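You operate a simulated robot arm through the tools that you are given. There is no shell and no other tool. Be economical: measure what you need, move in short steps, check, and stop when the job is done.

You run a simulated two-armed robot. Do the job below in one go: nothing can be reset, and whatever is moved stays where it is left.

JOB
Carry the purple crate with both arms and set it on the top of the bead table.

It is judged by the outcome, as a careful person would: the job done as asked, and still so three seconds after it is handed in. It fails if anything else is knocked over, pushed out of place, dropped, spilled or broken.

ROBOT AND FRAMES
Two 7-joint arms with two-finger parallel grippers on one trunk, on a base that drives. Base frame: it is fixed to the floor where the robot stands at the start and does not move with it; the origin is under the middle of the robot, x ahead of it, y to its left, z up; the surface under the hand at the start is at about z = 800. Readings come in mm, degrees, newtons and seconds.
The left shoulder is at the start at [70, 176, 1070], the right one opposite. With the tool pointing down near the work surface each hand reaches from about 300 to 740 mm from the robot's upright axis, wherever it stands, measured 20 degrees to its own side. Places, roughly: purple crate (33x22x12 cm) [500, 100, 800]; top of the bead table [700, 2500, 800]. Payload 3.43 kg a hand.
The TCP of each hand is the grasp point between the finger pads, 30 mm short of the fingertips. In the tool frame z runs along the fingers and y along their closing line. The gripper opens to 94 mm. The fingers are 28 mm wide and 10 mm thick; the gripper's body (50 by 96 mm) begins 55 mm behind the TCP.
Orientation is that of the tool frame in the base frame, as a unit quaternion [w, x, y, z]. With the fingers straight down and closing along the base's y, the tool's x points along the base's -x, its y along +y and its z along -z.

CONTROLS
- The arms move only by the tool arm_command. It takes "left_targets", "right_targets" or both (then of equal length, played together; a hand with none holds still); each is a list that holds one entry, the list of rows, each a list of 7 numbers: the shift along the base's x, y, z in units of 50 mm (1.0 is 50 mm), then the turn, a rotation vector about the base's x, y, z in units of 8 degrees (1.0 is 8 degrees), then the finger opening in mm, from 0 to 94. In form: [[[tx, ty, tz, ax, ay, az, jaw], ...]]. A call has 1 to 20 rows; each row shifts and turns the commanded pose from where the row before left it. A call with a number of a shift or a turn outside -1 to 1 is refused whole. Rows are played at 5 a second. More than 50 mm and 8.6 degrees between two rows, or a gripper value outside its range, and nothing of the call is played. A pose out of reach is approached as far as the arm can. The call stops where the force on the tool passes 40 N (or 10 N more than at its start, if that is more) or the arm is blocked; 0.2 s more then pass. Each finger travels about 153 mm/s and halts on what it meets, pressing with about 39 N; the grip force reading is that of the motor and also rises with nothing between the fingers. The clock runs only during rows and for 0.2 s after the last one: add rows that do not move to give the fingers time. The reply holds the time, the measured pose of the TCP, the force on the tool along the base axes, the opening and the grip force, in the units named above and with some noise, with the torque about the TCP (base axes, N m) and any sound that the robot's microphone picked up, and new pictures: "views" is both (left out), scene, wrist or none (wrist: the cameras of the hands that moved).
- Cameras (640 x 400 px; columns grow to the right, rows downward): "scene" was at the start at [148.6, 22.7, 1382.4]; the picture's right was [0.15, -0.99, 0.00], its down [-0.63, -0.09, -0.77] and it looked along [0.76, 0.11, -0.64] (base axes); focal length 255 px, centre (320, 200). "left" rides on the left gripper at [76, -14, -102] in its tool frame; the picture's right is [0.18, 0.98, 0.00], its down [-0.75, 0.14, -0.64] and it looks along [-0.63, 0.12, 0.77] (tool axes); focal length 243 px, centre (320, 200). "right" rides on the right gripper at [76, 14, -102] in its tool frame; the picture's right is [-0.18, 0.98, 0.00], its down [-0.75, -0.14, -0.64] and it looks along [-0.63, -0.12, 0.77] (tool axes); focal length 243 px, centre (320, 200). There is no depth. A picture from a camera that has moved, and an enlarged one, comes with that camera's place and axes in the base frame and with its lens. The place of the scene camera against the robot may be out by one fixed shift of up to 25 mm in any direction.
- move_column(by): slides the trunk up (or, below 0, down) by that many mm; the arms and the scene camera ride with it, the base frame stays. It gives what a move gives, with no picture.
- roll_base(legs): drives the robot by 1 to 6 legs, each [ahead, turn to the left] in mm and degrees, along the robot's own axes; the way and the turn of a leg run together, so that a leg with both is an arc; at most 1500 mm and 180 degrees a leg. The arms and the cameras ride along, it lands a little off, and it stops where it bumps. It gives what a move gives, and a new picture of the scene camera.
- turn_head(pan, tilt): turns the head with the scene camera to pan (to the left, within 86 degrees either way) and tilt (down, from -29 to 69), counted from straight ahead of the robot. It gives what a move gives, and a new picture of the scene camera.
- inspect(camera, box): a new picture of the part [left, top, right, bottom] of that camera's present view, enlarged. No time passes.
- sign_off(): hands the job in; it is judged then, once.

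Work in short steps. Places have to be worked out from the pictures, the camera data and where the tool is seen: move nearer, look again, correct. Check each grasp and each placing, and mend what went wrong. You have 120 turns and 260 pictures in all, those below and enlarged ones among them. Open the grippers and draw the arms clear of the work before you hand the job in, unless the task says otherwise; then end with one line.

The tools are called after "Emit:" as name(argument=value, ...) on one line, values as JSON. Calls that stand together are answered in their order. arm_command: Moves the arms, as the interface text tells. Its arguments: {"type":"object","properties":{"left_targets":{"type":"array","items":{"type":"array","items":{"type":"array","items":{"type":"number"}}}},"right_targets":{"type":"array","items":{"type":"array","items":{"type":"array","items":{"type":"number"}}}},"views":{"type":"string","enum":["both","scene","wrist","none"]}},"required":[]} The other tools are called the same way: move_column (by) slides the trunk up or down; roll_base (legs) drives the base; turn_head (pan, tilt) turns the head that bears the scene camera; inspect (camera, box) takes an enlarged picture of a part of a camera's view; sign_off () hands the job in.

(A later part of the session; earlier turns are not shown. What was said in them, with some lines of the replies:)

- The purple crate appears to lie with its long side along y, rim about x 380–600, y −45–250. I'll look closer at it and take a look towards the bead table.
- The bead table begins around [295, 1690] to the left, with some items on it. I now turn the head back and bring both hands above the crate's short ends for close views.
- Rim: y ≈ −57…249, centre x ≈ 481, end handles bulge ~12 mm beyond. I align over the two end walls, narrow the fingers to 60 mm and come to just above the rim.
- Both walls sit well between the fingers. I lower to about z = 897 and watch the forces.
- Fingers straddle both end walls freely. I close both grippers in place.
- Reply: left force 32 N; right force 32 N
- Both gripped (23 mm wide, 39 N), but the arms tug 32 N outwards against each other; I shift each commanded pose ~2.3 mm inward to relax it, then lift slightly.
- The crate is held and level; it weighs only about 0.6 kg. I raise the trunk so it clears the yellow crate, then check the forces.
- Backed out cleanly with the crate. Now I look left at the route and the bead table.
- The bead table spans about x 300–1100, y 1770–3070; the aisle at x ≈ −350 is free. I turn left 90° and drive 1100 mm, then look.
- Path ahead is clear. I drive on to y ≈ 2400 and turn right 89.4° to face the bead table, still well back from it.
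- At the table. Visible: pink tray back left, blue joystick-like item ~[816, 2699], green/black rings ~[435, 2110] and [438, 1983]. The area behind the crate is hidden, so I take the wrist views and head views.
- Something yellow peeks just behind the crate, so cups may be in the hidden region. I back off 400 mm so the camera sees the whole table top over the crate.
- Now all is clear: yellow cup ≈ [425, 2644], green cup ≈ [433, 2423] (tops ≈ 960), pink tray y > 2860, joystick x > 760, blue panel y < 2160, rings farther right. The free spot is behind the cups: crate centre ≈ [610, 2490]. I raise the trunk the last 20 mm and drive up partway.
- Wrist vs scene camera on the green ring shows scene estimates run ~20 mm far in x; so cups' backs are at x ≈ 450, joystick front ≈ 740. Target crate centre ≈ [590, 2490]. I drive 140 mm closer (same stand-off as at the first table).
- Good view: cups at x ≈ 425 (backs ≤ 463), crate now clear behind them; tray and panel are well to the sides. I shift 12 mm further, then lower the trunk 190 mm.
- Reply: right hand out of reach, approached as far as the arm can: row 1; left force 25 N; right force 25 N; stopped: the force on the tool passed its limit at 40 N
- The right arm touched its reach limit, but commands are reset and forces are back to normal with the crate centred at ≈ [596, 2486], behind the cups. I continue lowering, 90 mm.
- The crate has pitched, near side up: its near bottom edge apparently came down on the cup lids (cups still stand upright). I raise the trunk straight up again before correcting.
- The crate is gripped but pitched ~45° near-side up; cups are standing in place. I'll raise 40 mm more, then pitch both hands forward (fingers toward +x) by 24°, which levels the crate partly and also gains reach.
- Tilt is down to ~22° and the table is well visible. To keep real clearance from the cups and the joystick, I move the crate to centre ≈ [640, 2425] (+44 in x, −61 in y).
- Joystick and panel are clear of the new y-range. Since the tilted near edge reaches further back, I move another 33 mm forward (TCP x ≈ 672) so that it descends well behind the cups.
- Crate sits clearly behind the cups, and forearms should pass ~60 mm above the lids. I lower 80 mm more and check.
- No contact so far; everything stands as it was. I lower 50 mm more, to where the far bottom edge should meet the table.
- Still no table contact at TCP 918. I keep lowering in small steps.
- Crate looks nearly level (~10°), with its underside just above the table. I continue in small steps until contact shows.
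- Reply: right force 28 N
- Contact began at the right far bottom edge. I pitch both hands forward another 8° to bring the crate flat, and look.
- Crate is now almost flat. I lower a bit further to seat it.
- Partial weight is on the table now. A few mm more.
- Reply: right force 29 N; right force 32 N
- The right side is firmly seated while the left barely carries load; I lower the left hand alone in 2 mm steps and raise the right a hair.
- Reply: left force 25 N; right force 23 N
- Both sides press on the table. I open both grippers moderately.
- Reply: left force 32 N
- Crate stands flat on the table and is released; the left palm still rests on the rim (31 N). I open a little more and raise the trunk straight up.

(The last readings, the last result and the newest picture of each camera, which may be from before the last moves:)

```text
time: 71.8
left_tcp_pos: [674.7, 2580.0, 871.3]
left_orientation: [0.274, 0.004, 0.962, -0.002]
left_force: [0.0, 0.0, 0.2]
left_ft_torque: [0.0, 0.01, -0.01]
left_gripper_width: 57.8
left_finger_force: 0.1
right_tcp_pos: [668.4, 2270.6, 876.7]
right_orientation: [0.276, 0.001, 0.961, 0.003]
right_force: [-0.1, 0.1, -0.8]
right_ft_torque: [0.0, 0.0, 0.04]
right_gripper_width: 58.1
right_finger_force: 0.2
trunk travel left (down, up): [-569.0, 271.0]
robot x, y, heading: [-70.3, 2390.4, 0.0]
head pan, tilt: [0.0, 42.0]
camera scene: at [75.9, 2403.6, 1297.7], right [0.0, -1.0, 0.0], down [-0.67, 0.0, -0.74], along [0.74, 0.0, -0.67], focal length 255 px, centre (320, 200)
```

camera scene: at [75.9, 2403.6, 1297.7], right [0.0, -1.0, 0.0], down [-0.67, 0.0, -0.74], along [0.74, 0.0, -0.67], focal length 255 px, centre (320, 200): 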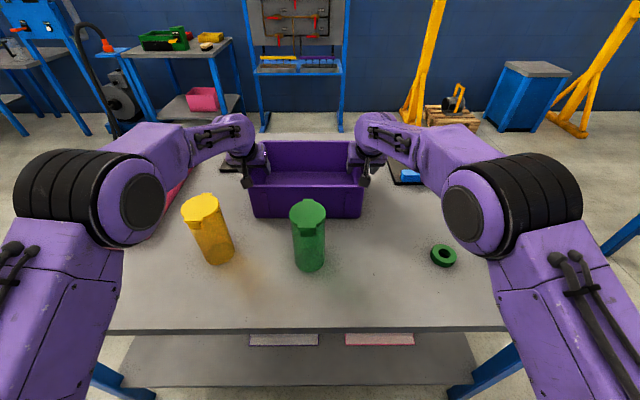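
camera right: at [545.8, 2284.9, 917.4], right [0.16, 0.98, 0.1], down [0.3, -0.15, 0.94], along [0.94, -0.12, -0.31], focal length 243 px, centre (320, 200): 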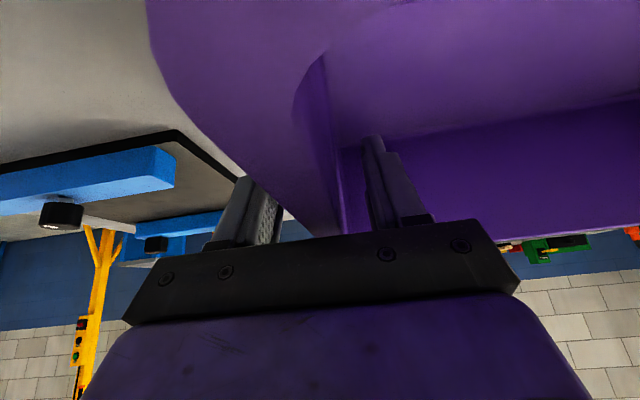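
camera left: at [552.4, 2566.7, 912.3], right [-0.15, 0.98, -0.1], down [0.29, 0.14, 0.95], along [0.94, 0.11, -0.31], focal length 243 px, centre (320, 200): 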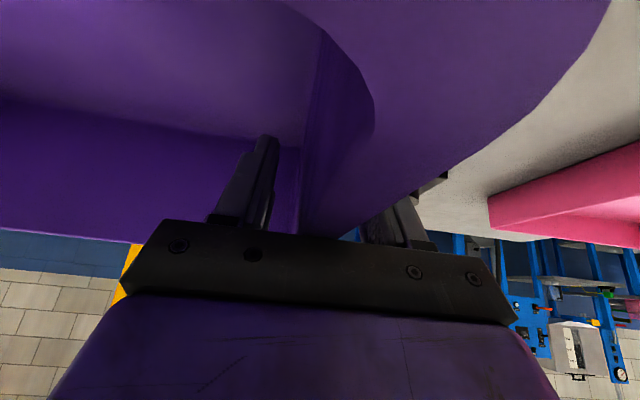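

Forces are zero on both hands. I raise the trunk 230 mm to lift the hands clear of crate and cups.

Emit:
move_column(by=30)

Emit:
move_column(by=210)

Emit:
arm_command(left_targets=[[[0, 0, 0, 0, 0, 0, 58]]], right_targets=[[[0, 0, 0, 0, 0, 0, 58]]])

```text
time: 72.5
left_tcp_pos: [675.0, 2577.6, 901.3]
left_orientation: [0.275, 0.004, 0.962, -0.002]
left_force: [0.7, 0.2, -0.3]
left_ft_torque: [0.02, 0.0, -0.04]
left_gripper_width: 58.0
left_finger_force: 0.1
right_tcp_pos: [669.2, 2272.0, 906.4]
right_orientation: [0.275, 0.001, 0.961, 0.002]
right_force: [-0.2, 0.5, 0.0]
right_ft_torque: [0.0, -0.01, 0.02]
right_gripper_width: 58.2
right_finger_force: 0.1
trunk travel left (down, up): [-599.0, 241.0]
robot x, y, heading: [-74.2, 2393.0, 0.1]
head pan, tilt: [0.0, 42.0]
```

```text
time: 74.8
left_tcp_pos: [674.7, 2579.8, 1111.9]
left_orientation: [0.276, 0.003, 0.961, -0.002]
left_force: [-0.5, -0.1, -0.1]
left_ft_torque: [0.01, 0.02, 0.01]
left_gripper_width: 57.8
left_finger_force: 0.1
right_tcp_pos: [669.1, 2270.2, 1117.3]
right_orientation: [0.275, 0.002, 0.961, 0.002]
right_force: [-0.1, -0.4, -0.5]
right_ft_torque: [-0.06, -0.04, 0.01]
right_gripper_width: 58.0
right_finger_force: 0.0
trunk travel left (down, up): [-809.0, 31.0]
robot x, y, heading: [-75.5, 2393.9, -0.1]
head pan, tilt: [0.0, 42.0]
```

```text
time: 75.2
left_tcp_pos: [675.2, 2579.4, 1111.4]
left_orientation: [0.275, 0.004, 0.961, -0.002]
left_force: [-0.1, -0.6, 0.3]
left_ft_torque: [0.01, -0.01, 0.01]
left_gripper_width: 58.1
left_finger_force: 0.0
right_tcp_pos: [668.2, 2270.6, 1117.7]
right_orientation: [0.275, 0.001, 0.962, 0.002]
right_force: [-0.2, 0.3, 0.3]
right_ft_torque: [0.01, 0.0, -0.02]
right_gripper_width: 58.1
right_finger_force: 0.0
trunk travel left (down, up): [-809.0, 31.0]
robot x, y, heading: [-71.5, 2391.5, -0.4]
head pan, tilt: [0.0, 42.0]
camera scene: at [76.4, 2403.6, 1537.8], right [0.0, -1.0, 0.0], down [-0.67, 0.0, -0.74], along [0.74, 0.0, -0.67], focal length 255 px, centre (320, 200)
camera right: at [549.2, 2285.2, 1165.0], right [0.16, 0.98, 0.1], down [0.3, -0.15, 0.94], along [0.94, -0.12, -0.32], focal length 243 px, centre (320, 200)
camera left: at [555.3, 2566.3, 1158.3], right [-0.15, 0.98, -0.1], down [0.3, 0.14, 0.94], along [0.94, 0.11, -0.32], focal length 243 px, centre (320, 200)
```

scene: 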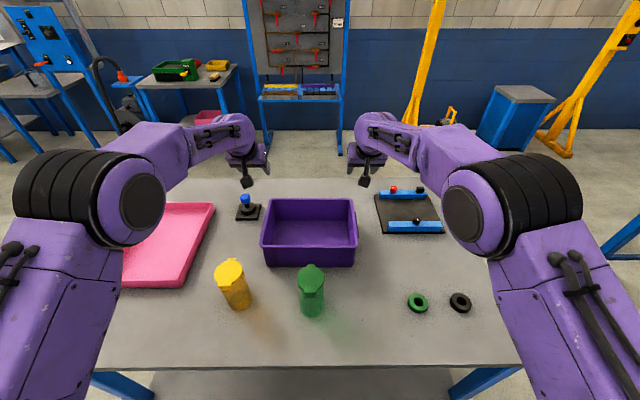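
right: 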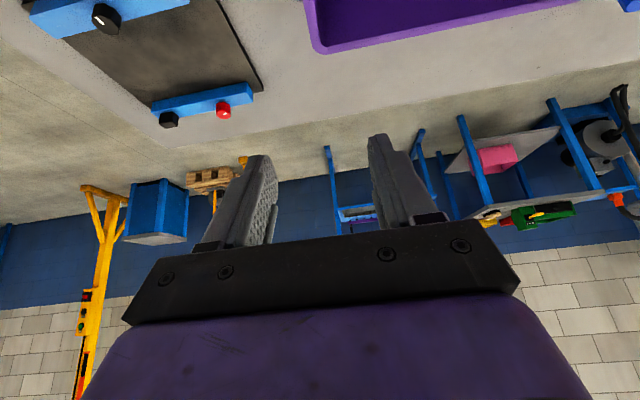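
left: 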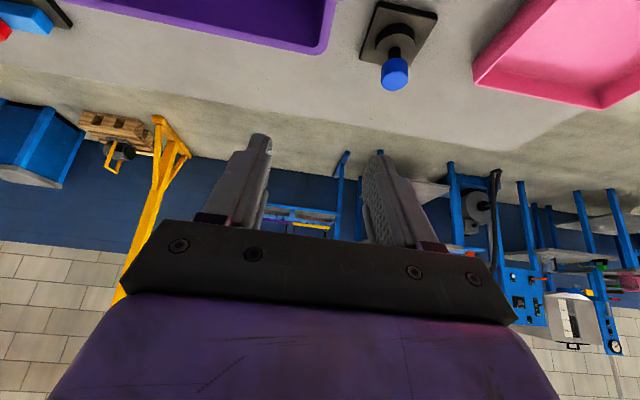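

The crate sits flat on the table; cups, joystick, tray, panel and rings are all in place. I raise the last bit and back the robot off with the hands well above the cups.

Emit:
move_column(by=28)

Emit:
roll_base(legs=[[-550, 0]])

Emit:
inspect(camera="scene", box=[160, 100, 480, 300])

```text
time: 75.9
left_tcp_pos: [676.2, 2578.9, 1140.2]
left_orientation: [0.276, 0.004, 0.961, -0.002]
left_force: [0.6, 0.4, 0.1]
left_ft_torque: [-0.03, 0.04, 0.0]
left_gripper_width: 58.0
left_finger_force: 0.0
right_tcp_pos: [668.9, 2271.8, 1145.8]
right_orientation: [0.275, 0.001, 0.961, 0.002]
right_force: [0.1, -0.4, 0.2]
right_ft_torque: [0.03, -0.03, -0.04]
right_gripper_width: 57.7
right_finger_force: 0.0
trunk travel left (down, up): [-837.0, 3.0]
robot x, y, heading: [-72.4, 2391.1, -0.2]
head pan, tilt: [0.0, 42.0]
```

```text
time: 79.1
left_tcp_pos: [127.2, 2581.0, 1138.9]
left_orientation: [0.276, 0.003, 0.961, -0.002]
left_force: [1.1, 0.1, -0.8]
left_ft_torque: [0.0, -0.02, 0.02]
left_gripper_width: 58.1
left_finger_force: 0.1
right_tcp_pos: [122.5, 2274.4, 1144.6]
right_orientation: [0.275, -0.001, 0.961, 0.003]
right_force: [-0.4, 0.9, -0.8]
right_ft_torque: [0.01, 0.01, -0.03]
right_gripper_width: 58.1
right_finger_force: 0.1
trunk travel left (down, up): [-837.0, 3.0]
robot x, y, heading: [-619.4, 2395.7, -0.1]
head pan, tilt: [0.0, 42.0]
camera scene: at [-469.5, 2404.7, 1565.7], right [0.0, -1.0, 0.0], down [-0.67, 0.0, -0.74], along [0.74, 0.0, -0.67], focal length 255 px, centre (320, 200)
```

scene: 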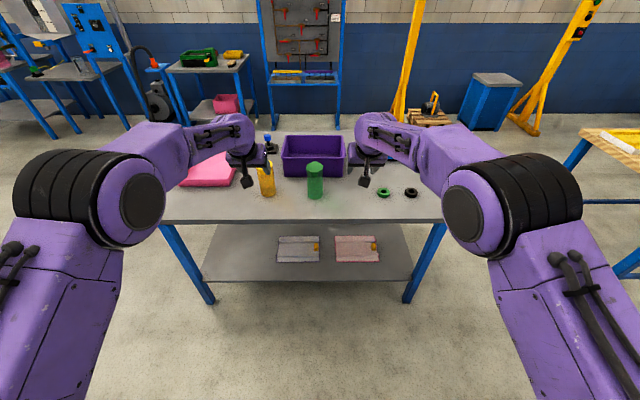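

```text
2.00 times, centred on (320, 200) of scene
camera zoom: at [-469.5, 2404.7, 1565.7], right [0.0, -1.0, 0.0], down [-0.67, 0.0, -0.74], along [0.74, 0.0, -0.67], focal length 511 px, centre (320, 200)
```

zoom: 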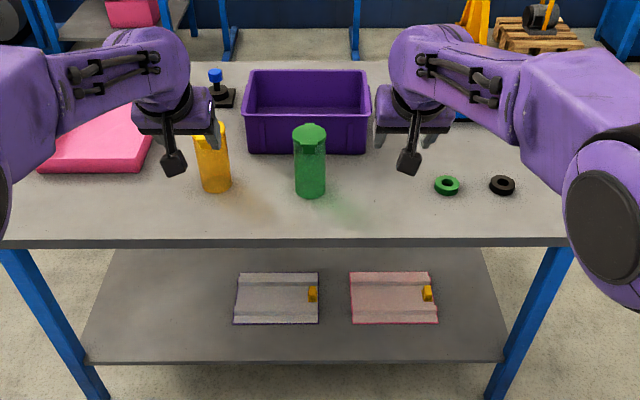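

The crate stands flat on the bead table, the grippers are open and clear, and the other items are where they were. I hand the job in.

Emit:
sign_off()

```text
The job is handed in.
```

The purple crate was carried with both arms and now stands flat on top of the bead table, just behind the two cups. On the first try it caught on something beside the cups, apparently their lids, and tilted. I raised it and set it down farther back, and in the final views the cups stand upright and nothing else appears to have moved.
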